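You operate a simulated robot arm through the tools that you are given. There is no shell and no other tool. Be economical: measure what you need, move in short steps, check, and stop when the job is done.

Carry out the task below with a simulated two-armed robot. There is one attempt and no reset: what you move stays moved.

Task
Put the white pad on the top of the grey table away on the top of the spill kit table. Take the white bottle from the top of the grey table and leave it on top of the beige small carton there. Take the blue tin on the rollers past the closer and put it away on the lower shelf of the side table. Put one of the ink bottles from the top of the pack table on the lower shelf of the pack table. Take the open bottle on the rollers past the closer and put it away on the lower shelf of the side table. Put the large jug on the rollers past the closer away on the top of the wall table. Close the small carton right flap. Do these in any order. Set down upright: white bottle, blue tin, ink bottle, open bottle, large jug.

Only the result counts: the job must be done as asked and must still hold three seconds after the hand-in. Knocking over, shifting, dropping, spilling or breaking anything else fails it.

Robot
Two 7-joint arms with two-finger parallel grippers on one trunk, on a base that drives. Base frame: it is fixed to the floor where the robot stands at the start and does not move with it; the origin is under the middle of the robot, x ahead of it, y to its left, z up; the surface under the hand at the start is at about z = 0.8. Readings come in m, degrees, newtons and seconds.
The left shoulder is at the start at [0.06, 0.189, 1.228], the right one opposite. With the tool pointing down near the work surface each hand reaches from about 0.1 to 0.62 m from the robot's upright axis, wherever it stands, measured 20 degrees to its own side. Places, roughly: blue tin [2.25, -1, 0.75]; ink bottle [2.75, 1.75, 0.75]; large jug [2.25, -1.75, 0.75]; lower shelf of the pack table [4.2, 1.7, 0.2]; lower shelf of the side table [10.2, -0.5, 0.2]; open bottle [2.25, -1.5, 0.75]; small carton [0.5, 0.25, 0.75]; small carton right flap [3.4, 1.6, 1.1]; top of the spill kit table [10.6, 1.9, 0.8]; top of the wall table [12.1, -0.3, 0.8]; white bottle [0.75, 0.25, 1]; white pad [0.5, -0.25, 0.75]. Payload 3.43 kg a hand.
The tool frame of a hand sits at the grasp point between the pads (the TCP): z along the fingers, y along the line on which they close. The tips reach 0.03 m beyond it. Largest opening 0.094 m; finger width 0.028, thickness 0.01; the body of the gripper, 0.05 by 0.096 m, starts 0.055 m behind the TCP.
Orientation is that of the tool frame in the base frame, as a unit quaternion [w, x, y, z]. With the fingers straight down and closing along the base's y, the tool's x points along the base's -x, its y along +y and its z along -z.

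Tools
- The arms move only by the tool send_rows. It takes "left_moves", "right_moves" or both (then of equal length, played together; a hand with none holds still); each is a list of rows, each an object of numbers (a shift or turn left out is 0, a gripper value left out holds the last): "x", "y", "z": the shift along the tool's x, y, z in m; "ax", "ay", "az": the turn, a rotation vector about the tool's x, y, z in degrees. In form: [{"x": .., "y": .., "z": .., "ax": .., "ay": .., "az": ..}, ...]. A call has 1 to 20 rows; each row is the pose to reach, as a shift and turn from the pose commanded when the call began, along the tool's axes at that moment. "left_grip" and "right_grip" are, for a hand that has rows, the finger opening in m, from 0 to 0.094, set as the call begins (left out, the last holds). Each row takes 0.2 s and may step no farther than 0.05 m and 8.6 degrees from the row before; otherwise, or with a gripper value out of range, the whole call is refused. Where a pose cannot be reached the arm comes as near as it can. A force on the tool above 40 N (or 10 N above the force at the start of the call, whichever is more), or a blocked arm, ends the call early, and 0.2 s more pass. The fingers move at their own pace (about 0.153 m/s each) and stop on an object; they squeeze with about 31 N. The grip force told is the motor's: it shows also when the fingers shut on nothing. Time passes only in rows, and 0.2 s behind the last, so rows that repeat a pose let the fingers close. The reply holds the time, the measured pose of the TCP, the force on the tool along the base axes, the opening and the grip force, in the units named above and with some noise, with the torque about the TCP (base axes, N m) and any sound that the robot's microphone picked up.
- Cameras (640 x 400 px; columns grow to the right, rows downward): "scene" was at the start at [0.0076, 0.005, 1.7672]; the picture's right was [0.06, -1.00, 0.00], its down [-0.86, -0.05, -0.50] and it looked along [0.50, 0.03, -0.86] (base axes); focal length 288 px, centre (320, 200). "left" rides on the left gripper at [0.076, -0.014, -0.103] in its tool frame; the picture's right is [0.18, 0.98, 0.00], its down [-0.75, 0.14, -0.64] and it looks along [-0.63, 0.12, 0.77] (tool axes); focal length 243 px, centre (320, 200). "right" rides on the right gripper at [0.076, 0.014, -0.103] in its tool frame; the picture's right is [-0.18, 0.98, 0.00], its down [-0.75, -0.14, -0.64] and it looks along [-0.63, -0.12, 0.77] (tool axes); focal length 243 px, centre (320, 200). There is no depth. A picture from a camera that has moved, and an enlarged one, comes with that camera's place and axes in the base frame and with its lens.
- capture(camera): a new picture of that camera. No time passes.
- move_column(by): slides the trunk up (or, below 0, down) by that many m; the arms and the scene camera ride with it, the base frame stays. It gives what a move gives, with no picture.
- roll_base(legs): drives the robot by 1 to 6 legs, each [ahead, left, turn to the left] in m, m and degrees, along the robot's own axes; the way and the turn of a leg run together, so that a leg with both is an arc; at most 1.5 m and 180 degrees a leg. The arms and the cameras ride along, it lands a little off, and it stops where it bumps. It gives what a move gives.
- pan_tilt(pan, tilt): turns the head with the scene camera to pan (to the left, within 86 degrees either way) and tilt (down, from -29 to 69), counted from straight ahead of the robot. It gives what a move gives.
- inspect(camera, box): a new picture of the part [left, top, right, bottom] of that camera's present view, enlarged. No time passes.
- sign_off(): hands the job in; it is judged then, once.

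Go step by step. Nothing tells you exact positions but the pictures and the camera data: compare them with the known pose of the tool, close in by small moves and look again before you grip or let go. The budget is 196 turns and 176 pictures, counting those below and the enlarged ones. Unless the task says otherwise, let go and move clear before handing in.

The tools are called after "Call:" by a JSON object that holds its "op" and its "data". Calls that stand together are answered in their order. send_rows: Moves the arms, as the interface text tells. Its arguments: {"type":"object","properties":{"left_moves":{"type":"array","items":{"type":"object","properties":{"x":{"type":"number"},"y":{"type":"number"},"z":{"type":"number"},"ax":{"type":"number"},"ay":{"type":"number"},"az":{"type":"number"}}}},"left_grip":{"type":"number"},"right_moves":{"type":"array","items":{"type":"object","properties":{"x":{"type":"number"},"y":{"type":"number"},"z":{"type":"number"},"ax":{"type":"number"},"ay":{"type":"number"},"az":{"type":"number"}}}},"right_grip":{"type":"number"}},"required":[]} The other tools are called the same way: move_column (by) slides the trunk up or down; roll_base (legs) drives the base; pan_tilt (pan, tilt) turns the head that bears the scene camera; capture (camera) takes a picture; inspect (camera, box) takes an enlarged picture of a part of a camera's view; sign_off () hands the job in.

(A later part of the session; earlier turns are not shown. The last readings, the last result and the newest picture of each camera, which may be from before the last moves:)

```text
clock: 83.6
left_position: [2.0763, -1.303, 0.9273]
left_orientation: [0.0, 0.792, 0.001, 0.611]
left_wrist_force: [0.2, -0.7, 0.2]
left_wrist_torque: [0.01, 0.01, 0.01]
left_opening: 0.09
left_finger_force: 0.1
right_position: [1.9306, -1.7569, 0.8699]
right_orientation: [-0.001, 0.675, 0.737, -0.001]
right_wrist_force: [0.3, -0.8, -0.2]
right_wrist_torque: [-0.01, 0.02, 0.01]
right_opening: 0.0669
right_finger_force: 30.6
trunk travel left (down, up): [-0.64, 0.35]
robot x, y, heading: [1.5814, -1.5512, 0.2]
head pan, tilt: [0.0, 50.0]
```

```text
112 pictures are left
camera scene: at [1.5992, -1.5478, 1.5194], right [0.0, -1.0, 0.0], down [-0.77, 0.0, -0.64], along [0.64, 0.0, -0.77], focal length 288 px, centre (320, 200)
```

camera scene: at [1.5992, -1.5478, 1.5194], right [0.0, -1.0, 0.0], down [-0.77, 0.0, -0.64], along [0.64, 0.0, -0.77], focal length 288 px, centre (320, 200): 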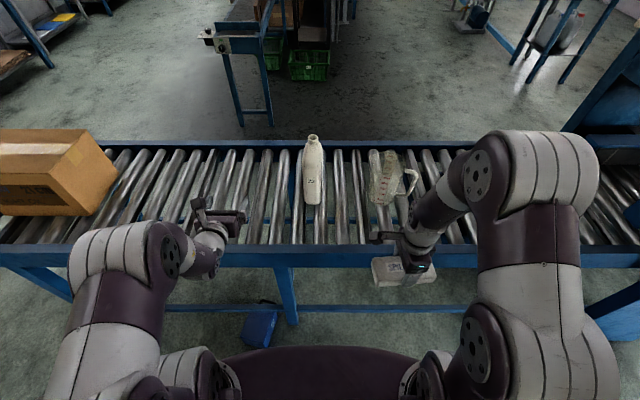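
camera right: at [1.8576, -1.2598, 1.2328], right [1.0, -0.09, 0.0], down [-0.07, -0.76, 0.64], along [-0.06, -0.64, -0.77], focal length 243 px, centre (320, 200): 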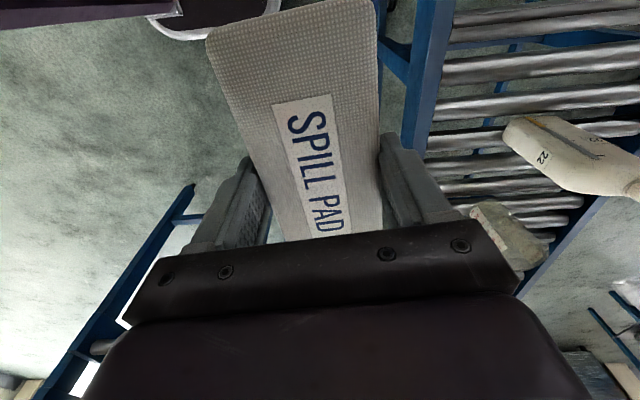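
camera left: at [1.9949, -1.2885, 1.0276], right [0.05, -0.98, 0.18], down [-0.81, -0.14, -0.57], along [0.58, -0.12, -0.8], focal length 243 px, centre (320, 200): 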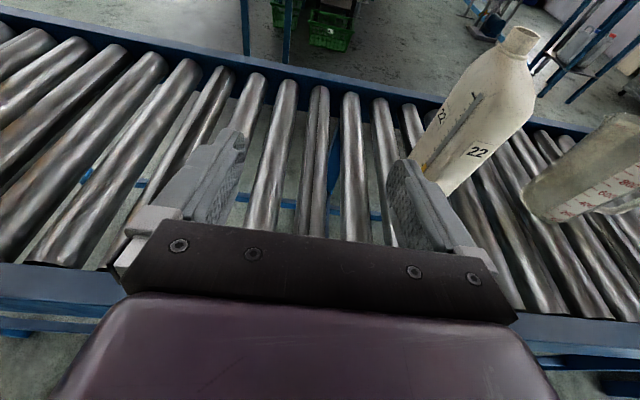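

Call:
{"op": "send_rows", "data": {"left_moves": [{"x": -0.006, "y": 0.04, "z": 0.015}, {"x": -0.012, "y": 0.08, "z": 0.03}, {"x": -0.02, "y": 0.12, "z": 0.045}, {"x": -0.026, "y": 0.16, "z": 0.06}, {"x": -0.032, "y": 0.2, "z": 0.075}, {"x": -0.036, "y": 0.221, "z": 0.086}], "left_grip": 0.094}}

Call:
{"op": "capture", "data": {"camera": "left"}}

Call:
{"op": "inspect", "data": {"camera": "scene", "box": [260, 120, 420, 260]}}

```text
clock: 85.0
left_position: [2.2043, -1.3648, 0.893]
left_orientation: [0.047, 0.799, -0.035, 0.599]
left_wrist_force: [1.5, 0.4, -0.7]
left_wrist_torque: [0.0, 0.0, -0.02]
left_opening: 0.094
left_finger_force: 0.2
left hand out of reach, approached as far as the arm can: row 1, 2, 3, 4, 5, 6
right_position: [1.9305, -1.7571, 0.8689]
right_orientation: [-0.002, 0.675, 0.738, 0.0]
right_wrist_force: [0.7, -0.3, 0.0]
right_wrist_torque: [0.03, 0.04, 0.02]
right_opening: 0.0672
right_finger_force: 31.2
trunk travel left (down, up): [-0.64, 0.35]
robot x, y, heading: [1.5794, -1.5477, 0.3]
head pan, tilt: [0.0, 50.0]
```

```text
111 pictures are left
camera left: at [2.1282, -1.3393, 0.9939], right [-0.06, -0.98, 0.21], down [-0.84, -0.06, -0.54], along [0.54, -0.21, -0.82], focal length 243 px, centre (320, 200)
```

left: 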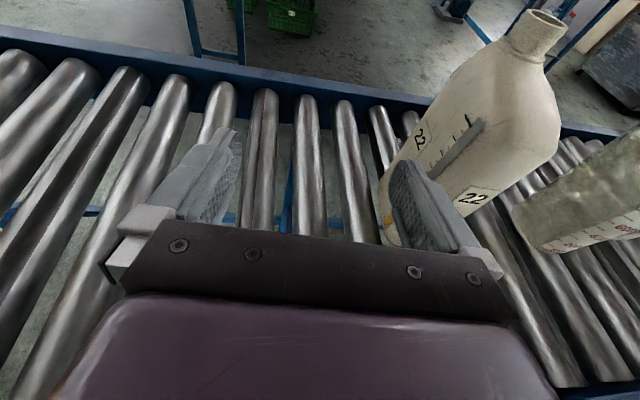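

```text
2.86 times, centred on (340, 190) of scene
camera zoom: at [1.6011, -1.5486, 1.5194], right [0.0, -1.0, 0.0], down [-0.77, 0.0, -0.64], along [0.64, 0.0, -0.77], focal length 823 px, centre (263, 229)
```

zoom: 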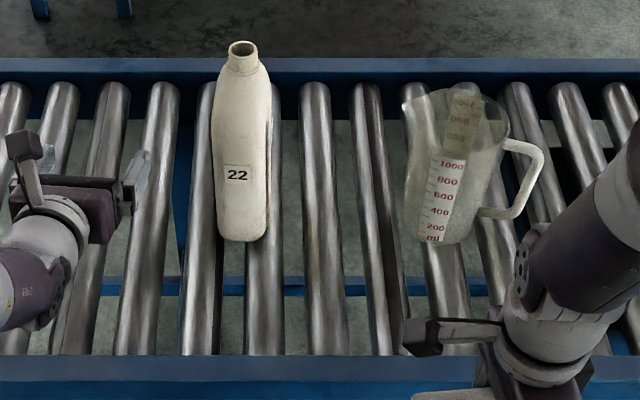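

This wrist roll can't reach further inward. I retract, turn the hand back to the roll used for the white bottle (camera below), and tilt again.

Call:
{"op": "send_rows", "data": {"left_moves": [{"z": -0.04}, {"z": -0.08}, {"z": -0.12}, {"z": -0.12, "ay": -8}, {"z": -0.12, "ay": -16}, {"z": -0.12, "ay": -24}, {"z": -0.12, "ay": -32}, {"z": -0.12, "ay": -40}, {"z": -0.12, "ay": -48}, {"z": -0.12, "ay": -56}, {"z": -0.12, "ay": -64}, {"z": -0.12, "ay": -72}]}}

Call:
{"op": "send_rows", "data": {"left_moves": [{"az": 8.5}, {"az": 17}, {"az": 25.5}, {"az": 34}, {"az": 42.5}, {"az": 51}, {"az": 59.5}, {"az": 68}, {"az": 76.5}, {"az": 85}, {"az": 93.5}, {"az": 102}, {"az": 110.5}, {"az": 119}, {"az": 127.5}, {"az": 136}, {"az": 144.5}, {"az": 153}, {"az": 161.5}, {"az": 170}]}}

```text
clock: 87.6
left_position: [2.0854, -1.3483, 0.928]
left_orientation: [0.017, 0.998, -0.056, 0.015]
left_wrist_force: [0.0, 0.5, -0.3]
left_wrist_torque: [-0.01, -0.01, 0.0]
left_opening: 0.0942
left_finger_force: 0.1
left hand out of reach, approached as far as the arm can: row 9, 10
right_position: [1.9303, -1.756, 0.8709]
right_orientation: [-0.001, 0.675, 0.738, -0.001]
right_wrist_force: [-0.7, -0.6, -1.5]
right_wrist_torque: [0.01, -0.03, 0.0]
right_opening: 0.0671
right_finger_force: 31.1
trunk travel left (down, up): [-0.64, 0.35]
robot x, y, heading: [1.582, -1.5477, 0.4]
head pan, tilt: [0.0, 50.0]
```

```text
clock: 91.8
left_position: [2.0868, -1.3482, 0.9278]
left_orientation: [0.016, -0.029, 0.999, -0.019]
left_wrist_force: [-0.7, 0.9, 0.2]
left_wrist_torque: [-0.01, 0.02, -0.01]
left_opening: 0.0939
left_finger_force: 0.0
right_position: [1.9281, -1.7558, 0.8697]
right_orientation: [0.0, 0.675, 0.738, 0.0]
right_wrist_force: [0.1, 0.5, -0.7]
right_wrist_torque: [-0.01, -0.01, -0.01]
right_opening: 0.067
right_finger_force: 31.1
trunk travel left (down, up): [-0.64, 0.35]
robot x, y, heading: [1.5775, -1.5519, -0.1]
head pan, tilt: [0.0, 50.0]
```

Call:
{"op": "send_rows", "data": {"left_moves": [{"ax": -2.1, "az": 3.3}, {"ax": -2.1, "az": 3.3, "y": -0.04}, {"ax": -2.1, "az": 3.3, "y": -0.08}]}}

Call:
{"op": "send_rows", "data": {"left_moves": [{"y": -0.02, "ay": -8}, {"y": -0.04, "ay": -16}, {"y": -0.06, "ay": -24}, {"y": -0.08, "ay": -32}, {"y": -0.096, "ay": -40, "z": 0.01, "x": -0.01}, {"y": -0.096, "ay": -48, "z": 0.02, "x": -0.02}, {"y": -0.096, "ay": -56, "z": 0.03, "x": -0.03}, {"y": -0.096, "ay": -64, "z": 0.04, "x": -0.04}, {"y": -0.096, "ay": -70, "z": 0.05, "x": -0.05}]}}

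Call:
{"op": "capture", "data": {"camera": "left"}}

Call:
{"op": "inspect", "data": {"camera": "scene", "box": [260, 120, 420, 260]}}

```text
clock: 92.6
left_position: [2.0915, -1.4266, 0.9289]
left_orientation: [0.016, -0.004, 1.0, 0.0]
left_wrist_force: [-0.1, -0.6, 0.0]
left_wrist_torque: [0.03, -0.01, -0.02]
left_opening: 0.0939
left_finger_force: 0.1
right_position: [1.9304, -1.7572, 0.871]
right_orientation: [0.001, 0.675, 0.738, -0.001]
right_wrist_force: [-0.6, -0.4, -0.2]
right_wrist_torque: [0.02, -0.01, 0.02]
right_opening: 0.067
right_finger_force: 30.9
trunk travel left (down, up): [-0.64, 0.35]
robot x, y, heading: [1.5816, -1.5502, 0.4]
head pan, tilt: [0.0, 50.0]
```

```text
clock: 94.6
left_position: [2.143, -1.5226, 0.8822]
left_orientation: [0.587, -0.001, 0.81, 0.001]
left_wrist_force: [-0.2, 0.1, -0.8]
left_wrist_torque: [0.0, -0.01, 0.02]
left_opening: 0.094
left_finger_force: 0.0
right_position: [1.9301, -1.7563, 0.8709]
right_orientation: [0.0, 0.675, 0.738, -0.001]
right_wrist_force: [0.1, -0.3, -1.2]
right_wrist_torque: [0.02, 0.0, 0.0]
right_opening: 0.0671
right_finger_force: 31.3
trunk travel left (down, up): [-0.64, 0.35]
robot x, y, heading: [1.5791, -1.5429, -0.2]
head pan, tilt: [0.0, 50.0]
```

```text
109 pictures are left
camera left: at [2.0211, -1.5368, 0.8422], right [-0.06, 0.98, -0.17], down [-0.38, 0.14, 0.92], along [0.92, 0.12, 0.36], focal length 243 px, centre (320, 200)
```

left: 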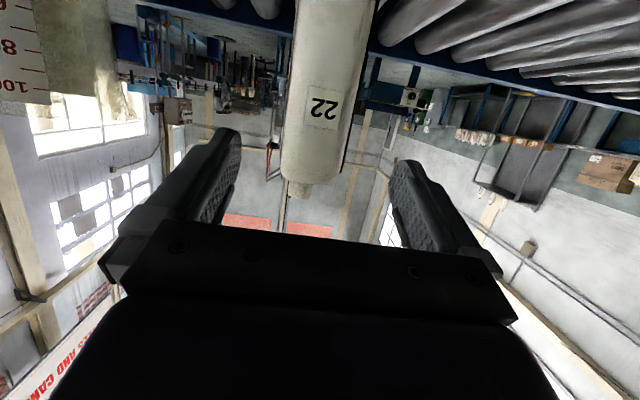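

```text
2.86 times, centred on (340, 190) of scene
camera zoom: at [1.5983, -1.548, 1.5194], right [0.0, -1.0, 0.0], down [-0.77, 0.0, -0.64], along [0.64, 0.0, -0.77], focal length 823 px, centre (263, 229)
```

zoom: 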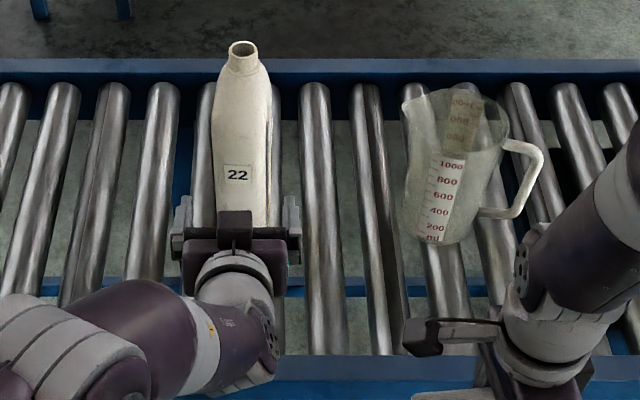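

Aligned with the bottle (y −1.522). Advance along the bottle's two sides.

Call:
{"op": "send_rows", "data": {"left_moves": [{"z": 0.035, "x": -0.002}, {"z": 0.07, "x": -0.004}, {"z": 0.095, "x": -0.006}, {"z": 0.12, "x": -0.008}, {"z": 0.145, "x": -0.009}]}}

Call:
{"op": "capture", "data": {"camera": "left"}}

Call:
{"op": "inspect", "data": {"camera": "scene", "box": [260, 120, 420, 260]}}

```text
clock: 95.8
left_position: [2.2834, -1.5238, 0.8455]
left_orientation: [0.586, -0.002, 0.811, 0.001]
left_wrist_force: [0.0, -0.5, -1.0]
left_wrist_torque: [-0.01, -0.01, 0.0]
left_opening: 0.0939
left_finger_force: 0.1
right_position: [1.9296, -1.7563, 0.8703]
right_orientation: [-0.001, 0.675, 0.738, -0.001]
right_wrist_force: [0.4, 0.7, -0.7]
right_wrist_torque: [-0.01, 0.01, 0.03]
right_opening: 0.0674
right_finger_force: 31.1
trunk travel left (down, up): [-0.64, 0.35]
robot x, y, heading: [1.5788, -1.552, -0.1]
head pan, tilt: [0.0, 50.0]
```

```text
107 pictures are left
camera left: at [2.1617, -1.5374, 0.8052], right [-0.06, 0.98, -0.17], down [-0.37, 0.14, 0.92], along [0.93, 0.12, 0.36], focal length 243 px, centre (320, 200)
```

left: 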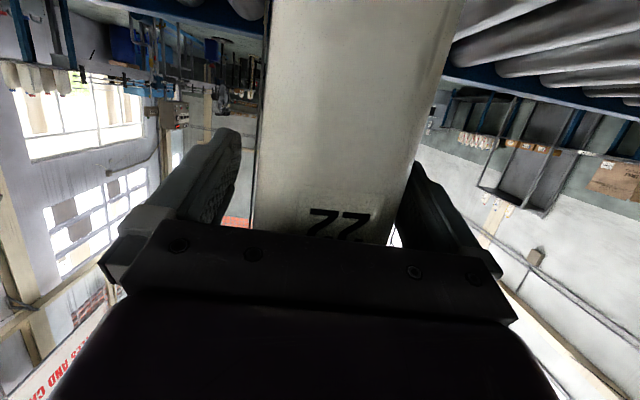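

```text
2.86 times, centred on (340, 190) of scene
camera zoom: at [1.5984, -1.5478, 1.5194], right [0.0, -1.0, 0.0], down [-0.77, 0.0, -0.64], along [0.64, 0.0, -0.77], focal length 823 px, centre (263, 229)
```

zoom: 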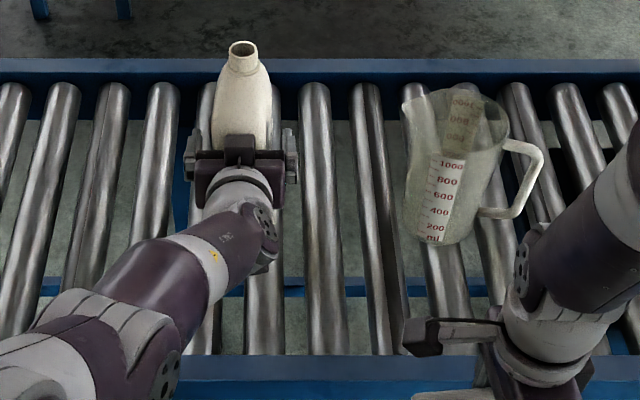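

Call:
{"op": "send_rows", "data": {"left_moves": [{"y": 0.006}]}}

Call:
{"op": "send_rows", "data": {"left_moves": [{}, {}, {}], "left_grip": 0.0}}

Call:
{"op": "send_rows", "data": {"left_moves": [{"z": -0.006, "x": -0.019}, {"z": -0.012, "x": -0.038}, {"z": -0.012, "x": -0.038}]}}

Call:
{"op": "inspect", "data": {"camera": "scene", "box": [260, 120, 420, 260]}}

```text
clock: 96.2
left_position: [2.2836, -1.5166, 0.8443]
left_orientation: [0.586, -0.002, 0.81, 0.002]
left_wrist_force: [-0.6, 0.0, 0.5]
left_wrist_torque: [-0.02, 0.01, -0.02]
left_opening: 0.094
left_finger_force: 0.2
right_position: [1.9292, -1.756, 0.8701]
right_orientation: [0.0, 0.675, 0.738, 0.0]
right_wrist_force: [0.3, -0.3, -0.3]
right_wrist_torque: [-0.04, -0.01, -0.02]
right_opening: 0.0669
right_finger_force: 31.0
trunk travel left (down, up): [-0.64, 0.35]
robot x, y, heading: [1.5793, -1.5486, 0.2]
head pan, tilt: [0.0, 50.0]
```

```text
clock: 97.0
left_position: [2.2831, -1.5169, 0.8451]
left_orientation: [0.586, -0.002, 0.81, 0.002]
left_wrist_force: [-0.2, -1.3, 0.0]
left_wrist_torque: [-0.14, -0.1, -0.07]
left_opening: 0.0676
left_finger_force: 31.1
right_position: [1.9301, -1.7557, 0.8703]
right_orientation: [0.001, 0.675, 0.738, 0.001]
right_wrist_force: [0.2, -0.4, -0.1]
right_wrist_torque: [-0.02, -0.02, 0.01]
right_opening: 0.0672
right_finger_force: 30.8
trunk travel left (down, up): [-0.64, 0.35]
robot x, y, heading: [1.5818, -1.5472, -0.1]
head pan, tilt: [0.0, 50.0]
```

```text
clock: 97.8
left_position: [2.2829, -1.5166, 0.8854]
left_orientation: [0.586, -0.001, 0.811, 0.001]
left_wrist_force: [0.1, -0.2, -3.9]
left_wrist_torque: [0.03, 0.04, 0.01]
left_opening: 0.0664
left_finger_force: 31.1
right_position: [1.9295, -1.7575, 0.8716]
right_orientation: [-0.001, 0.674, 0.738, -0.001]
right_wrist_force: [0.8, 0.5, -1.2]
right_wrist_torque: [-0.01, -0.02, 0.0]
right_opening: 0.067
right_finger_force: 31.3
trunk travel left (down, up): [-0.64, 0.35]
robot x, y, heading: [1.5796, -1.546, 0.1]
head pan, tilt: [0.0, 50.0]
```

```text
2.86 times, centred on (340, 190) of scene
camera zoom: at [1.5986, -1.5478, 1.5194], right [0.0, -1.0, 0.0], down [-0.77, 0.0, -0.64], along [0.64, 0.0, -0.77], focal length 823 px, centre (263, 229)
```

zoom: 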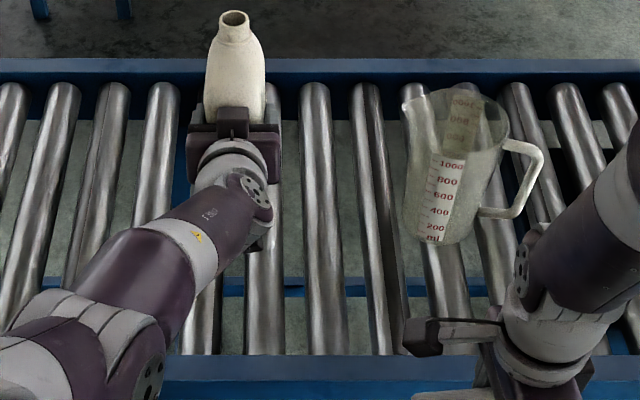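

Open bottle is held (0.4 kg). Raise the trunk, back away and draw the hand in.

Call:
{"op": "move_column", "data": {"by": 0.24}}

Call:
{"op": "send_rows", "data": {"left_moves": [{"z": -0.038, "x": 0.012}, {"z": -0.076, "x": 0.025}, {"z": -0.114, "x": 0.037}, {"z": -0.152, "x": 0.05}, {"z": -0.19, "x": 0.062}]}}

Call:
{"op": "roll_base", "data": {"legs": [[-0.12, 0, 0], [0, 1.0, 0]]}}

Call:
{"op": "pan_tilt", "data": {"pan": 30, "tilt": 35}}

Call:
{"op": "capture", "data": {"camera": "scene"}}

```text
clock: 100.3
left_position: [2.2822, -1.5165, 1.1254]
left_orientation: [0.586, -0.002, 0.81, 0.002]
left_wrist_force: [0.0, 0.5, -3.1]
left_wrist_torque: [0.04, 0.1, -0.02]
left_opening: 0.0665
left_finger_force: 30.7
right_position: [1.9286, -1.7565, 1.1103]
right_orientation: [0.0, 0.674, 0.738, -0.001]
right_wrist_force: [-0.2, 0.4, -0.5]
right_wrist_torque: [0.01, -0.01, 0.0]
right_opening: 0.0671
right_finger_force: 30.7
trunk travel left (down, up): [-0.88, 0.11]
robot x, y, heading: [1.5806, -1.5477, -0.2]
head pan, tilt: [0.0, 50.0]
```

```text
clock: 101.5
left_position: [2.081, -1.52, 1.1272]
left_orientation: [0.587, -0.002, 0.81, 0.002]
left_wrist_force: [0.1, -0.5, -3.6]
left_wrist_torque: [0.02, 0.03, 0.03]
left_opening: 0.0664
left_finger_force: 30.9
right_position: [1.9274, -1.7563, 1.1111]
right_orientation: [0.0, 0.675, 0.738, 0.0]
right_wrist_force: [0.1, -0.5, 0.0]
right_wrist_torque: [0.04, -0.02, -0.02]
right_opening: 0.0669
right_finger_force: 31.0
trunk travel left (down, up): [-0.88, 0.11]
robot x, y, heading: [1.5776, -1.5494, 0.2]
head pan, tilt: [0.0, 50.0]
```

```text
clock: 107.6
left_position: [1.9629, -0.5068, 1.1276]
left_orientation: [0.586, 0.0, 0.81, 0.0]
left_wrist_force: [0.0, 0.8, -3.3]
left_wrist_torque: [0.03, 0.05, -0.04]
left_opening: 0.0661
left_finger_force: 31.0
right_position: [1.8091, -0.7429, 1.1096]
right_orientation: [0.0, 0.677, 0.736, -0.001]
right_wrist_force: [0.1, 0.8, -0.6]
right_wrist_torque: [0.03, -0.01, -0.02]
right_opening: 0.0667
right_finger_force: 31.1
trunk travel left (down, up): [-0.88, 0.11]
robot x, y, heading: [1.4658, -0.5368, -0.3]
head pan, tilt: [0.0, 50.0]
```

```text
clock: 108.5
left_position: [1.9632, -0.5061, 1.1271]
left_orientation: [0.586, 0.0, 0.81, 0.0]
left_wrist_force: [0.2, 0.1, -3.0]
left_wrist_torque: [0.01, 0.09, 0.01]
left_opening: 0.066
left_finger_force: 31.4
right_position: [1.8105, -0.7439, 1.109]
right_orientation: [-0.001, 0.677, 0.736, 0.0]
right_wrist_force: [-0.5, 0.1, -0.8]
right_wrist_torque: [-0.02, 0.0, 0.03]
right_opening: 0.0671
right_finger_force: 31.0
trunk travel left (down, up): [-0.88, 0.11]
robot x, y, heading: [1.4594, -0.5345, -0.3]
head pan, tilt: [30.0, 35.0]
```

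```text
104 pictures are left
camera scene: at [1.4781, -0.4896, 1.7811], right [0.5, -0.87, 0.0], down [-0.5, -0.29, -0.82], along [0.71, 0.41, -0.57], focal length 288 px, centre (320, 200)
```

scene: 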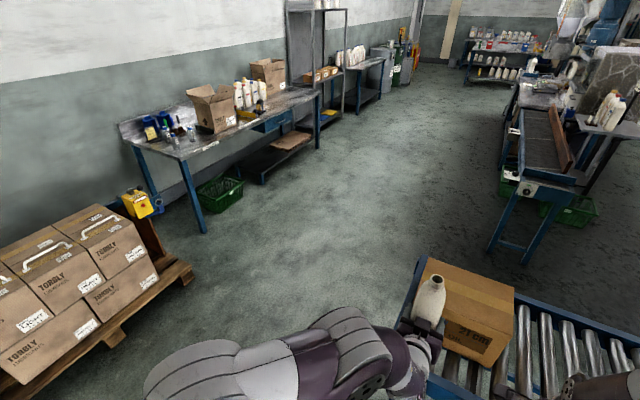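

The aisle between the pack table (y≥1.4) and centre line (y≤−0.8) is wide. I drive to y≈0.36 and along it to x≈6, then look.

Call:
{"op": "roll_base", "data": {"legs": [[0, 0.9, 0.3], [1.5, 0, 0], [1.5, 0, 0], [1.5, 0, 0]]}}

Call:
{"op": "pan_tilt", "data": {"pan": 0, "tilt": 20}}

Call:
{"op": "capture", "data": {"camera": "scene"}}

```text
clock: 134.4
left_position: [6.4668, 0.1347, 1.1274]
left_orientation: [0.586, 0.031, 0.809, -0.022]
left_wrist_force: [-0.1, 0.2, -3.5]
left_wrist_torque: [0.01, 0.07, 0.0]
left_opening: 0.0658
left_finger_force: 30.8
right_position: [6.2951, -0.0897, 1.1098]
right_orientation: [0.0, 0.705, 0.709, 0.0]
right_wrist_force: [-0.2, -0.5, -0.5]
right_wrist_torque: [0.01, 0.0, -0.01]
right_opening: 0.0672
right_finger_force: 31.1
trunk travel left (down, up): [-0.88, 0.11]
robot x, y, heading: [5.9649, 0.143, -4.8]
head pan, tilt: [30.0, 35.0]
```

```text
clock: 135.3
left_position: [6.4664, 0.134, 1.1266]
left_orientation: [0.585, 0.031, 0.81, -0.022]
left_wrist_force: [-0.4, -0.4, -3.9]
left_wrist_torque: [0.02, 0.07, 0.01]
left_opening: 0.0658
left_finger_force: 30.9
right_position: [6.2943, -0.0904, 1.1094]
right_orientation: [-0.001, 0.705, 0.709, -0.001]
right_wrist_force: [-0.1, 0.8, -1.4]
right_wrist_torque: [-0.02, 0.02, 0.0]
right_opening: 0.0674
right_finger_force: 31.0
trunk travel left (down, up): [-0.88, 0.11]
robot x, y, heading: [5.963, 0.1424, -4.4]
head pan, tilt: [0.0, 20.0]
```

```text
103 pictures are left
camera scene: at [5.9981, 0.144, 1.805], right [-0.08, -1.0, 0.0], down [-0.34, 0.03, -0.94], along [0.94, -0.07, -0.34], focal length 288 px, centre (320, 200)
```

scene: 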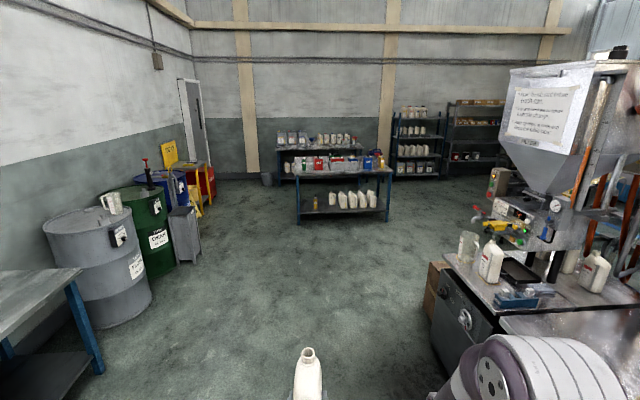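

Call:
{"op": "roll_base", "data": {"legs": [[0, 0, 4.6], [1.3, 0.03, 1.0], [1.3, 0.03, 1.0]]}}

Call:
{"op": "pan_tilt", "data": {"pan": 40, "tilt": 25}}

Call:
{"op": "capture", "data": {"camera": "scene"}}

Call:
{"op": "pan_tilt", "data": {"pan": -15, "tilt": 25}}

Call:
{"op": "capture", "data": {"camera": "scene"}}

```text
clock: 148.4
left_position: [9.0582, 0.3139, 1.1279]
left_orientation: [0.585, -0.019, 0.811, 0.014]
left_wrist_force: [-0.1, 0.0, -4.2]
left_wrist_torque: [-0.03, 0.09, 0.02]
left_opening: 0.0662
left_finger_force: 31.9
right_position: [8.9159, 0.0697, 1.1104]
right_orientation: [0.0, 0.659, 0.752, 0.001]
right_wrist_force: [0.2, 0.0, -0.8]
right_wrist_torque: [-0.02, -0.01, 0.01]
right_opening: 0.0673
right_finger_force: 30.9
trunk travel left (down, up): [-0.88, 0.11]
robot x, y, heading: [8.5568, 0.263, 2.6]
head pan, tilt: [0.0, 20.0]
```

```text
clock: 149.5
left_position: [9.0579, 0.3135, 1.1284]
left_orientation: [0.585, -0.019, 0.81, 0.014]
left_wrist_force: [-0.3, 0.2, -3.6]
left_wrist_torque: [0.02, 0.07, -0.01]
left_opening: 0.0658
left_finger_force: 31.2
right_position: [8.9158, 0.0698, 1.1106]
right_orientation: [-0.001, 0.659, 0.753, -0.001]
right_wrist_force: [-0.2, 0.1, -1.1]
right_wrist_torque: [-0.03, 0.04, 0.01]
right_opening: 0.067
right_finger_force: 30.7
trunk travel left (down, up): [-0.88, 0.11]
robot x, y, heading: [8.5559, 0.2621, 2.6]
head pan, tilt: [40.0, 25.0]
```

```text
102 pictures are left
camera scene: at [8.5665, 0.323, 1.7969], right [0.68, -0.74, 0.0], down [-0.31, -0.29, -0.91], along [0.67, 0.61, -0.42], focal length 288 px, centre (320, 200)
```

scene: 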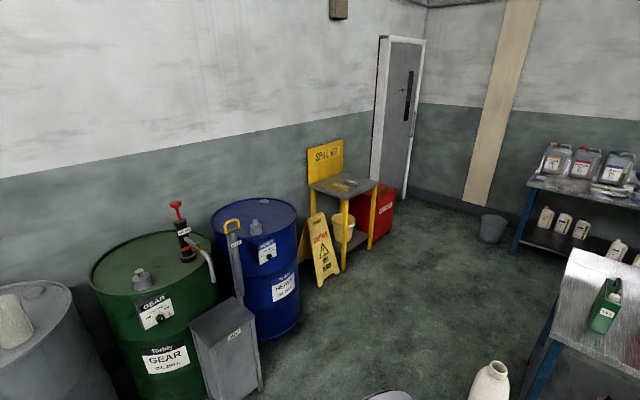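

```text
clock: 150.8
left_position: [9.0569, 0.3138, 1.1268]
left_orientation: [0.586, -0.019, 0.81, 0.014]
left_wrist_force: [0.7, 0.1, -2.5]
left_wrist_torque: [0.0, 0.02, 0.01]
left_opening: 0.0661
left_finger_force: 31.0
right_position: [8.9151, 0.0701, 1.1093]
right_orientation: [-0.001, 0.659, 0.752, -0.001]
right_wrist_force: [-0.1, 0.6, -1.2]
right_wrist_torque: [0.02, 0.0, 0.03]
right_opening: 0.0669
right_finger_force: 30.9
trunk travel left (down, up): [-0.88, 0.11]
robot x, y, heading: [8.5577, 0.2639, 2.5]
head pan, tilt: [-15.0, 25.0]
```

```text
101 pictures are left
camera scene: at [8.5889, 0.241, 1.7969], right [-0.21, -0.98, 0.0], down [-0.41, 0.09, -0.91], along [0.89, -0.19, -0.42], focal length 288 px, centre (320, 200)
```

scene: 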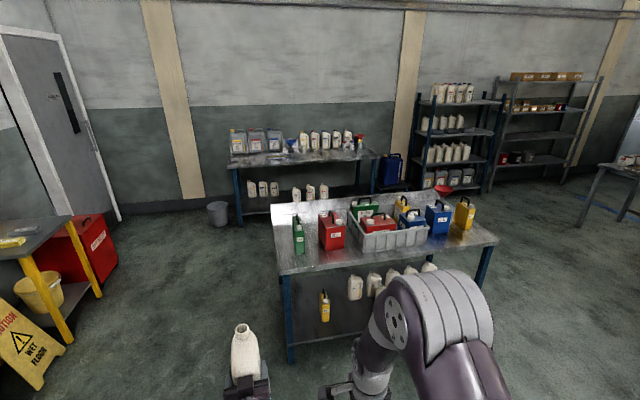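

The spill kit table (yellow legs) is about x 10.3–10.8, y 1.64–2.0. I drive to its near side and turn to face it.

Call:
{"op": "roll_base", "data": {"legs": [[0.9, 0.62, -2.6], [1.05, 0.0, 0], [0, 0, 90]]}}

Call:
{"op": "pan_tilt", "data": {"pan": 0, "tilt": 45}}

Call:
{"op": "capture", "data": {"camera": "scene"}}

```text
clock: 165.3
left_position: [10.4577, 1.3987, 1.1277]
left_orientation: [-0.403, 0.587, -0.56, -0.423]
left_wrist_force: [-0.1, 1.2, -2.3]
left_wrist_torque: [-0.06, 0.0, -0.02]
left_opening: 0.066
left_finger_force: 31.1
right_position: [10.7013, 1.2562, 1.1099]
right_orientation: [-0.001, -0.066, 0.998, -0.001]
right_wrist_force: [0.2, -0.1, -0.2]
right_wrist_torque: [-0.02, 0.0, -0.01]
right_opening: 0.0671
right_finger_force: 30.5
trunk travel left (down, up): [-0.88, 0.11]
robot x, y, heading: [10.5089, 0.8984, 92.6]
head pan, tilt: [-15.0, 25.0]
```

```text
clock: 166.2
left_position: [10.457, 1.3984, 1.1267]
left_orientation: [-0.404, 0.586, -0.56, -0.423]
left_wrist_force: [0.1, 0.1, -3.0]
left_wrist_torque: [-0.02, 0.0, 0.01]
left_opening: 0.0659
left_finger_force: 30.7
right_position: [10.7009, 1.2555, 1.1094]
right_orientation: [0.0, -0.066, 0.998, -0.001]
right_wrist_force: [0.3, -1.2, -1.6]
right_wrist_torque: [-0.03, -0.03, -0.01]
right_opening: 0.067
right_finger_force: 31.1
trunk travel left (down, up): [-0.88, 0.11]
robot x, y, heading: [10.5093, 0.8941, 92.8]
head pan, tilt: [0.0, 45.0]
```

```text
100 pictures are left
camera scene: at [10.5088, 0.9211, 1.7664], right [1.0, 0.04, 0.0], down [0.03, -0.71, -0.71], along [-0.03, 0.71, -0.71], focal length 288 px, centre (320, 200)
```

scene: 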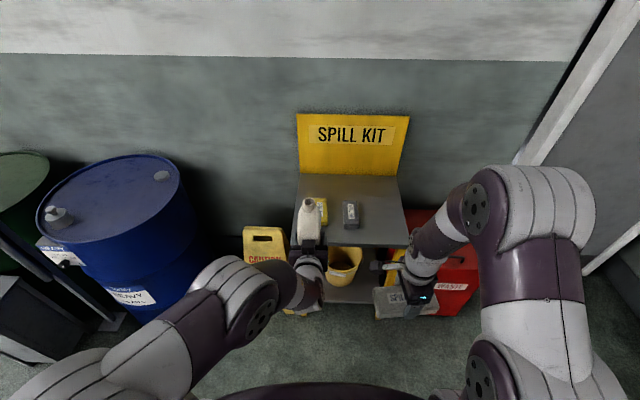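

Free spot on the spill kit table right of the black box, about [10.745, 1.75]. Roll 0.3 m closer and turn the right hand so the pad lies lengthwise.

Call:
{"op": "roll_base", "data": {"legs": [[0.3, 0, -2.7]]}}

Call:
{"op": "send_rows", "data": {"right_moves": [{"az": -8.5}, {"az": -17}, {"az": -25.5}, {"az": -34}, {"az": -42.5}, {"az": -51}, {"az": -59.5}, {"az": -68}, {"az": -76.5}, {"az": -85}]}}

Call:
{"op": "capture", "data": {"camera": "scene"}}

Call:
{"op": "capture", "data": {"camera": "right"}}

```text
clock: 168.2
left_position: [10.4689, 1.6964, 1.1274]
left_orientation: [-0.413, 0.575, -0.57, -0.417]
left_wrist_force: [-0.6, -0.3, -3.5]
left_wrist_torque: [-0.04, 0.0, 0.02]
left_opening: 0.066
left_finger_force: 30.4
right_position: [10.7075, 1.5453, 1.1106]
right_orientation: [0.0, -0.048, 0.999, 0.001]
right_wrist_force: [0.1, 0.1, 0.3]
right_wrist_torque: [0.0, 0.01, 0.01]
right_opening: 0.0671
right_finger_force: 30.8
trunk travel left (down, up): [-0.88, 0.11]
robot x, y, heading: [10.5004, 1.1964, 90.5]
head pan, tilt: [0.0, 45.0]
```

```text
clock: 170.4
left_position: [10.4693, 1.6991, 1.1267]
left_orientation: [-0.411, 0.576, -0.57, -0.416]
left_wrist_force: [-0.1, -0.7, -3.2]
left_wrist_torque: [-0.04, 0.02, -0.01]
left_opening: 0.0659
left_finger_force: 30.6
right_position: [10.7064, 1.5475, 1.1098]
right_orientation: [0.001, 0.711, -0.703, 0.0]
right_wrist_force: [0.3, 0.4, -0.4]
right_wrist_torque: [-0.01, 0.01, 0.01]
right_opening: 0.0671
right_finger_force: 31.0
trunk travel left (down, up): [-0.88, 0.11]
robot x, y, heading: [10.5003, 1.1935, 90.4]
head pan, tilt: [0.0, 45.0]
```

```text
99 pictures are left
camera scene: at [10.5017, 1.2193, 1.7663], right [1.0, 0.01, 0.0], down [0.01, -0.71, -0.71], along [-0.01, 0.71, -0.71], focal length 288 px, centre (320, 200)
```

scene: 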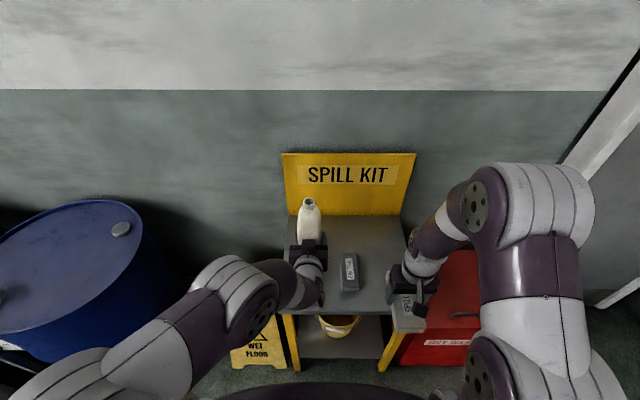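

```text
98 pictures are left
camera right: at [10.6932, 1.4686, 1.2125], right [-0.98, 0.17, 0.0], down [0.13, 0.76, 0.64], along [0.11, 0.63, -0.77], focal length 243 px, centre (320, 200)
```

right: 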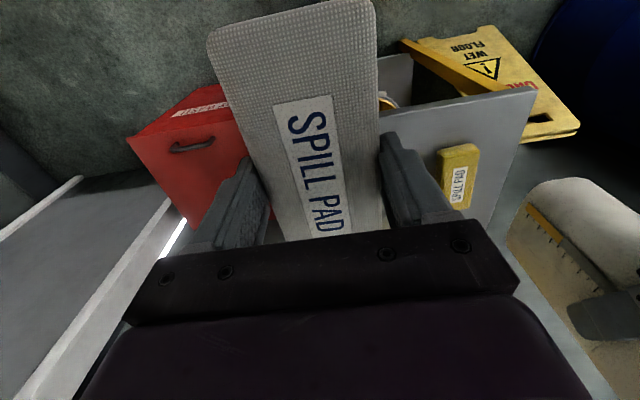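

Call:
{"op": "send_rows", "data": {"right_moves": [{"x": -0.04, "y": -0.008}, {"x": -0.08, "y": -0.016}, {"x": -0.12, "y": -0.024, "z": 0.02}, {"x": -0.16, "y": -0.032, "z": 0.05}, {"x": -0.19, "y": -0.039, "z": 0.09}, {"x": -0.207, "y": -0.041, "z": 0.13}, {"x": -0.207, "y": -0.041, "z": 0.17}, {"x": -0.207, "y": -0.041, "z": 0.2}]}}

Call:
{"op": "inspect", "data": {"camera": "scene", "box": [280, 180, 460, 340]}}

Call:
{"op": "capture", "data": {"camera": "right"}}

```text
refused: row 4 steps farther than a row can; nothing moved
```

```text
2.50 times, centred on (370, 260) of scene
camera zoom: at [10.5017, 1.2193, 1.7663], right [1.0, 0.01, 0.0], down [0.01, -0.71, -0.71], along [-0.01, 0.71, -0.71], focal length 720 px, centre (195, 50)
```

zoom: 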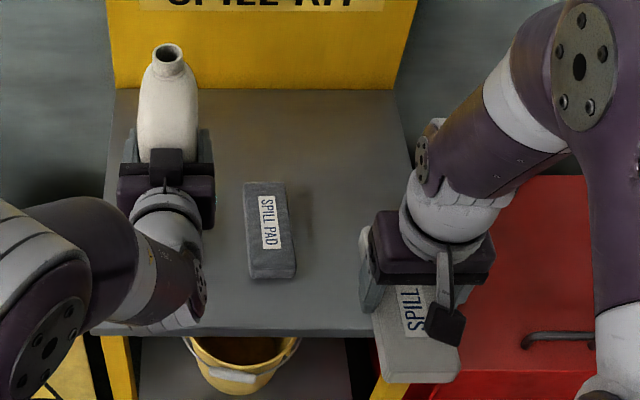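

```text
96 pictures are left
camera right: at [10.6932, 1.4686, 1.2125], right [-0.98, 0.17, 0.0], down [0.13, 0.76, 0.64], along [0.11, 0.63, -0.77], focal length 243 px, centre (320, 200)
```

right: 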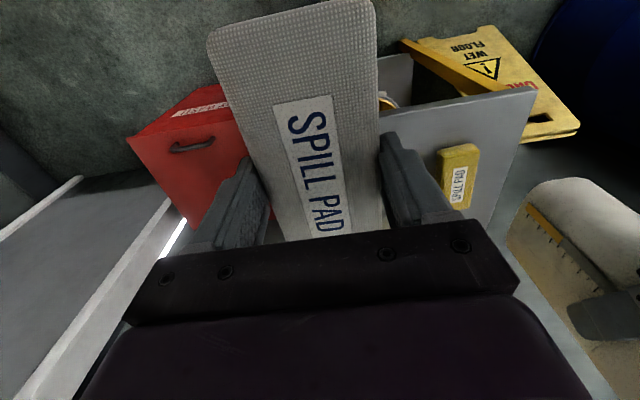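

Call:
{"op": "send_rows", "data": {"right_moves": [{"x": -0.04, "y": -0.005}, {"x": -0.08, "y": -0.01}, {"x": -0.12, "y": -0.015}, {"x": -0.155, "y": -0.02, "z": 0.03}, {"x": -0.185, "y": -0.021, "z": 0.065}, {"x": -0.207, "y": -0.021, "z": 0.1}, {"x": -0.207, "y": -0.021, "z": 0.145}, {"x": -0.207, "y": -0.021, "z": 0.19}]}}

Call:
{"op": "inspect", "data": {"camera": "scene", "box": [280, 180, 460, 340]}}

Call:
{"op": "capture", "data": {"camera": "right"}}

```text
clock: 172.2
left_position: [10.4698, 1.6987, 1.1264]
left_orientation: [-0.411, 0.576, -0.571, -0.416]
left_wrist_force: [-1.1, 0.0, -2.1]
left_wrist_torque: [-0.05, 0.01, 0.0]
left_opening: 0.0657
left_finger_force: 31.2
right_position: [10.7269, 1.7545, 0.9162]
right_orientation: [0.001, 0.709, -0.705, 0.001]
right_wrist_force: [0.6, 0.5, -1.5]
right_wrist_torque: [-0.02, 0.01, 0.01]
right_opening: 0.0672
right_finger_force: 31.2
trunk travel left (down, up): [-0.88, 0.11]
robot x, y, heading: [10.5011, 1.1931, 90.3]
head pan, tilt: [0.0, 45.0]
```

```text
2.50 times, centred on (370, 260) of scene
camera zoom: at [10.5023, 1.2209, 1.7664], right [1.0, 0.01, 0.0], down [0.01, -0.71, -0.71], along [-0.01, 0.71, -0.71], focal length 720 px, centre (195, 50)
```

zoom: 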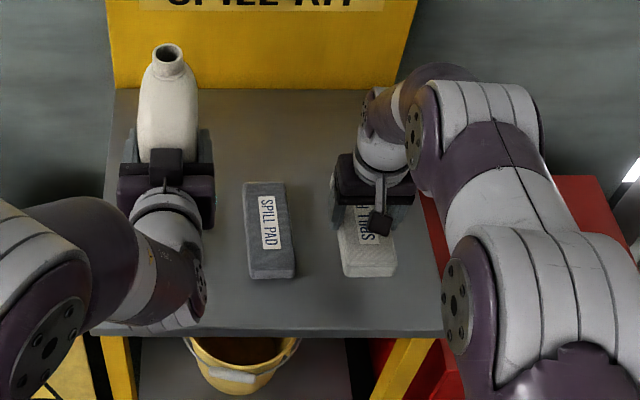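

```text
94 pictures are left
camera right: at [10.714, 1.6758, 1.0196], right [-0.98, 0.18, 0.0], down [0.14, 0.76, 0.64], along [0.11, 0.63, -0.77], focal length 243 px, centre (320, 200)
```

right: 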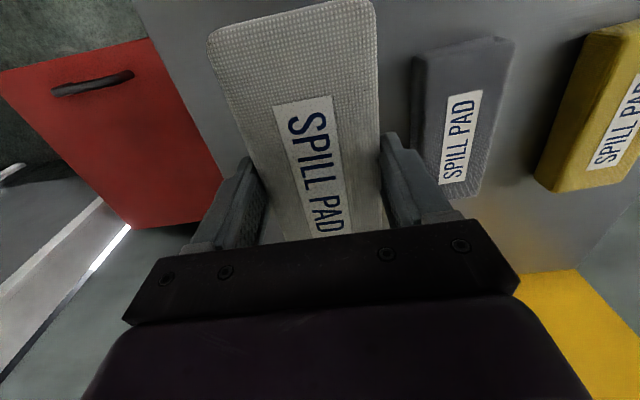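

Clear spot. Lower until contact.

Call:
{"op": "send_rows", "data": {"right_moves": [{"z": 0.03}, {"z": 0.055}, {"z": 0.066}, {"z": 0.071}]}}

Call:
{"op": "send_rows", "data": {"right_moves": [{"z": 0.002}, {"z": 0.004}]}}

```text
clock: 173.2
left_position: [10.4687, 1.6988, 1.1266]
left_orientation: [-0.412, 0.576, -0.571, -0.416]
left_wrist_force: [-0.1, -0.1, -3.6]
left_wrist_torque: [-0.07, -0.03, 0.03]
left_opening: 0.0659
left_finger_force: 31.1
right_position: [10.7257, 1.753, 0.8483]
right_orientation: [0.0, 0.71, -0.704, 0.0]
right_wrist_force: [0.3, 0.8, -1.1]
right_wrist_torque: [-0.01, 0.0, -0.04]
right_opening: 0.0671
right_finger_force: 30.9
trunk travel left (down, up): [-0.88, 0.11]
robot x, y, heading: [10.5015, 1.1943, 90.3]
head pan, tilt: [0.0, 45.0]
```

```text
clock: 173.8
left_position: [10.4683, 1.6993, 1.1275]
left_orientation: [-0.412, 0.576, -0.57, -0.417]
left_wrist_force: [0.2, 0.1, -2.6]
left_wrist_torque: [-0.02, -0.04, 0.0]
left_opening: 0.0659
left_finger_force: 30.9
right_position: [10.7255, 1.7537, 0.8446]
right_orientation: [0.001, 0.71, -0.704, 0.001]
right_wrist_force: [0.1, 0.5, -1.3]
right_wrist_torque: [0.0, -0.04, 0.0]
right_opening: 0.0671
right_finger_force: 31.2
trunk travel left (down, up): [-0.88, 0.11]
robot x, y, heading: [10.5002, 1.1962, 90.4]
head pan, tilt: [0.0, 45.0]
```

Call:
{"op": "send_rows", "data": {"right_moves": [{"z": 0.003}, {"z": 0.005}]}}

Call:
{"op": "send_rows", "data": {"right_moves": [{"z": 0.003}, {"z": 0.005}]}}

```text
clock: 174.4
left_position: [10.4693, 1.6989, 1.1263]
left_orientation: [-0.412, 0.576, -0.57, -0.417]
left_wrist_force: [-0.1, -0.7, -3.0]
left_wrist_torque: [-0.03, -0.04, -0.01]
left_opening: 0.0655
left_finger_force: 31.4
right_position: [10.7261, 1.7548, 0.8398]
right_orientation: [0.0, 0.709, -0.705, 0.0]
right_wrist_force: [-1.0, -0.3, -1.8]
right_wrist_torque: [-0.02, 0.01, 0.0]
right_opening: 0.0671
right_finger_force: 30.9
trunk travel left (down, up): [-0.88, 0.11]
robot x, y, heading: [10.5028, 1.1981, 90.2]
head pan, tilt: [0.0, 45.0]
```

```text
clock: 175.0
left_position: [10.4693, 1.6981, 1.1264]
left_orientation: [-0.412, 0.575, -0.571, -0.416]
left_wrist_force: [0.1, -0.1, -3.1]
left_wrist_torque: [-0.05, -0.01, 0.02]
left_opening: 0.066
left_finger_force: 31.4
right_position: [10.7275, 1.7525, 0.8352]
right_orientation: [0.001, 0.71, -0.705, 0.001]
right_wrist_force: [-0.4, -0.8, -1.3]
right_wrist_torque: [0.01, 0.0, 0.0]
right_opening: 0.0671
right_finger_force: 31.2
trunk travel left (down, up): [-0.88, 0.11]
robot x, y, heading: [10.5018, 1.1964, 90.5]
head pan, tilt: [0.0, 45.0]
```

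Call:
{"op": "send_rows", "data": {"right_moves": [{"z": 0.004}, {"z": 0.007}, {"z": 0.01}]}}

Call:
{"op": "inspect", "data": {"camera": "scene", "box": [340, 220, 420, 310]}}

```text
clock: 175.8
left_position: [10.4684, 1.6973, 1.127]
left_orientation: [-0.411, 0.576, -0.571, -0.416]
left_wrist_force: [-0.5, 0.2, -3.4]
left_wrist_torque: [-0.04, 0.01, -0.02]
left_opening: 0.0658
left_finger_force: 31.2
right_position: [10.7265, 1.7528, 0.8241]
right_orientation: [0.0, 0.71, -0.704, 0.001]
right_wrist_force: [-0.1, -0.9, -1.1]
right_wrist_torque: [0.01, 0.01, -0.03]
right_opening: 0.0672
right_finger_force: 31.3
trunk travel left (down, up): [-0.88, 0.11]
robot x, y, heading: [10.501, 1.1941, 90.5]
head pan, tilt: [0.0, 45.0]
```

```text
4.44 times, centred on (380, 265) of scene
camera zoom: at [10.5018, 1.2195, 1.7663], right [1.0, 0.01, 0.0], down [0.01, -0.71, -0.71], along [-0.01, 0.71, -0.71], focal length 1280 px, centre (53, -89)
```

zoom: 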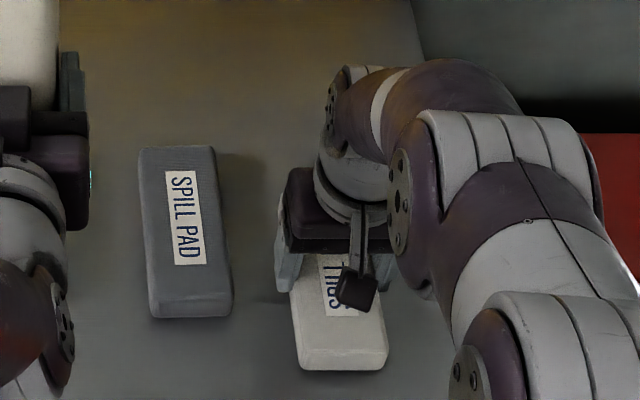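

Call:
{"op": "send_rows", "data": {"right_moves": [{"z": 0.004}, {"z": 0.008}, {"z": 0.012}]}}

Call:
{"op": "send_rows", "data": {"right_moves": [{"z": 0.004}, {"z": 0.008}, {"z": 0.012}]}}

```text
clock: 176.6
left_position: [10.4687, 1.6949, 1.1262]
left_orientation: [-0.412, 0.576, -0.571, -0.416]
left_wrist_force: [-0.2, 0.7, -3.1]
left_wrist_torque: [-0.07, 0.02, 0.03]
left_opening: 0.0658
left_finger_force: 30.7
right_position: [10.7272, 1.7586, 0.8213]
right_orientation: [-0.005, 0.71, -0.704, -0.003]
right_wrist_force: [-0.3, -12.2, 30.9]
right_wrist_torque: [-0.52, 0.24, 0.11]
right_opening: 0.067
right_finger_force: 31.2
trunk travel left (down, up): [-0.88, 0.11]
robot x, y, heading: [10.4979, 1.1966, 90.4]
head pan, tilt: [0.0, 45.0]
stopped in row 3 (right hand): the force on the tool passed its limit at 44 N (the readings are from after the stop); the commanded pose is now the measured one
```

```text
clock: 177.0
left_position: [10.468, 1.6949, 1.1254]
left_orientation: [-0.411, 0.576, -0.571, -0.416]
left_wrist_force: [0.0, 0.2, -4.2]
left_wrist_torque: [-0.05, -0.02, -0.01]
left_opening: 0.0659
left_finger_force: 31.3
right_position: [10.7257, 1.7608, 0.8211]
right_orientation: [-0.009, 0.71, -0.704, -0.006]
right_wrist_force: [-2.4, -11.3, 31.5]
right_wrist_torque: [-0.52, 0.07, 0.03]
right_opening: 0.0674
right_finger_force: 31.3
trunk travel left (down, up): [-0.88, 0.11]
robot x, y, heading: [10.5009, 1.197, 90.4]
head pan, tilt: [0.0, 45.0]
stopped in row 2 (right hand): the force on the tool passed its limit at 48 N (the readings are from after the stop); the commanded pose is now the measured one
```

Contact (table near z≈0.78). Ease up 3 mm, release and rise.

Call:
{"op": "send_rows", "data": {"right_moves": [{"z": -0.003}, {"z": -0.003}]}}

Call:
{"op": "send_rows", "data": {"right_moves": [{}, {}], "right_grip": 0.094}}

Call:
{"op": "send_rows", "data": {"right_moves": [{"z": -0.02}, {"z": -0.06}, {"z": -0.1}, {"z": -0.14}, {"z": -0.18}, {"z": -0.2, "x": 0.04}, {"z": -0.22, "x": 0.08}, {"z": -0.25, "x": 0.12}, {"z": -0.28, "x": 0.16}, {"z": -0.28, "x": 0.2}]}}

Call:
{"op": "inspect", "data": {"camera": "scene", "box": [280, 180, 460, 340]}}

```text
clock: 177.6
left_position: [10.4692, 1.6969, 1.1266]
left_orientation: [-0.412, 0.575, -0.571, -0.416]
left_wrist_force: [-0.3, -0.1, -3.4]
left_wrist_torque: [-0.07, 0.03, 0.01]
left_opening: 0.0657
left_finger_force: 30.6
right_position: [10.7275, 1.7609, 0.8203]
right_orientation: [-0.006, 0.71, -0.705, -0.005]
right_wrist_force: [-0.9, 0.0, 9.1]
right_wrist_torque: [0.77, -0.11, 0.04]
right_opening: 0.0674
right_finger_force: 31.0
trunk travel left (down, up): [-0.88, 0.11]
robot x, y, heading: [10.4985, 1.1942, 90.4]
head pan, tilt: [0.0, 45.0]
```

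```text
clock: 178.2
left_position: [10.47, 1.6973, 1.1272]
left_orientation: [-0.412, 0.575, -0.571, -0.416]
left_wrist_force: [0.3, 0.4, -3.4]
left_wrist_torque: [-0.08, 0.02, 0.0]
left_opening: 0.066
left_finger_force: 30.7
right_position: [10.7265, 1.7607, 0.8197]
right_orientation: [-0.006, 0.709, -0.705, -0.004]
right_wrist_force: [-0.5, 0.7, 0.7]
right_wrist_torque: [-0.02, 0.0, 0.01]
right_opening: 0.0938
right_finger_force: 0.1
trunk travel left (down, up): [-0.88, 0.11]
robot x, y, heading: [10.5023, 1.1974, 90.2]
head pan, tilt: [0.0, 45.0]
```

```text
clock: 180.4
left_position: [10.4689, 1.6975, 1.1274]
left_orientation: [-0.412, 0.575, -0.571, -0.416]
left_wrist_force: [-0.1, 0.6, -4.0]
left_wrist_torque: [-0.05, -0.02, 0.02]
left_opening: 0.0659
left_finger_force: 30.6
right_position: [10.7267, 1.5541, 1.0971]
right_orientation: [-0.006, 0.71, -0.704, -0.005]
right_wrist_force: [0.3, 0.0, 0.1]
right_wrist_torque: [0.02, -0.01, 0.0]
right_opening: 0.0941
right_finger_force: 0.0
trunk travel left (down, up): [-0.88, 0.11]
robot x, y, heading: [10.4992, 1.1917, 90.2]
head pan, tilt: [0.0, 45.0]
```

```text
2.50 times, centred on (370, 260) of scene
camera zoom: at [10.502, 1.2176, 1.7663], right [1.0, 0.01, 0.0], down [0.0, -0.71, -0.71], along [-0.01, 0.71, -0.71], focal length 720 px, centre (195, 50)
```

zoom: 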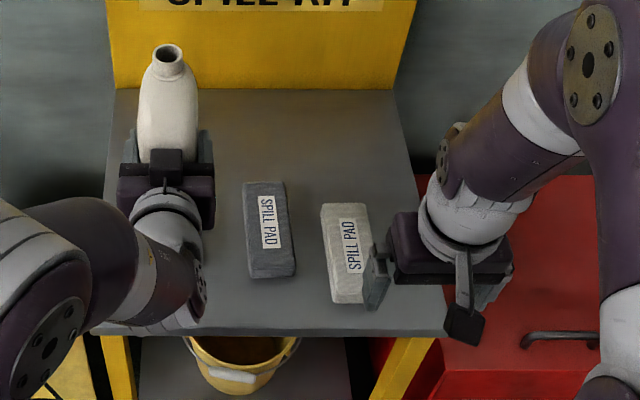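

Pad placed. Now back off and drive round to the front of the side table, facing +x.

Call:
{"op": "roll_base", "data": {"legs": [[-0.3, 0, 0], [0, 0, -90.2], [-1.3, 0, 0], [0, -1.4, 0]]}}

Call:
{"op": "pan_tilt", "data": {"pan": 0, "tilt": 45}}

Call:
{"op": "capture", "data": {"camera": "scene"}}

```text
clock: 198.9
left_position: [9.6552, -0.4196, 1.1264]
left_orientation: [0.585, 0.011, 0.811, -0.007]
left_wrist_force: [0.6, 0.0, -3.7]
left_wrist_torque: [0.03, 0.04, 0.03]
left_opening: 0.066
left_finger_force: 31.1
right_position: [9.5043, -0.6722, 1.099]
right_orientation: [0.007, 0.014, 1.0, -0.001]
right_wrist_force: [0.1, 0.6, -0.7]
right_wrist_torque: [-0.01, 0.02, -0.01]
right_opening: 0.0941
right_finger_force: 0.0
trunk travel left (down, up): [-0.88, 0.11]
robot x, y, heading: [9.1524, -0.4343, -1.2]
head pan, tilt: [0.0, 45.0]
```

```text
clock: 199.6
left_position: [9.6556, -0.4184, 1.1257]
left_orientation: [0.585, 0.011, 0.811, -0.006]
left_wrist_force: [0.2, 1.0, -3.5]
left_wrist_torque: [-0.02, 0.06, -0.03]
left_opening: 0.0657
left_finger_force: 31.0
right_position: [9.5042, -0.6721, 1.098]
right_orientation: [0.007, 0.014, 1.0, -0.001]
right_wrist_force: [0.9, -0.5, 0.3]
right_wrist_torque: [-0.03, 0.02, 0.01]
right_opening: 0.0938
right_finger_force: 0.0
trunk travel left (down, up): [-0.88, 0.11]
robot x, y, heading: [9.1522, -0.4325, -1.5]
head pan, tilt: [0.0, 45.0]
```

```text
91 pictures are left
camera scene: at [9.1757, -0.4335, 1.7663], right [-0.03, -1.0, 0.0], down [-0.71, 0.02, -0.71], along [0.71, -0.02, -0.71], focal length 288 px, centre (320, 200)
```

scene: 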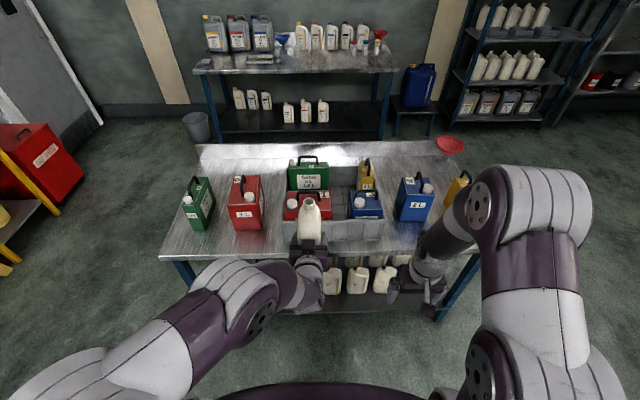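

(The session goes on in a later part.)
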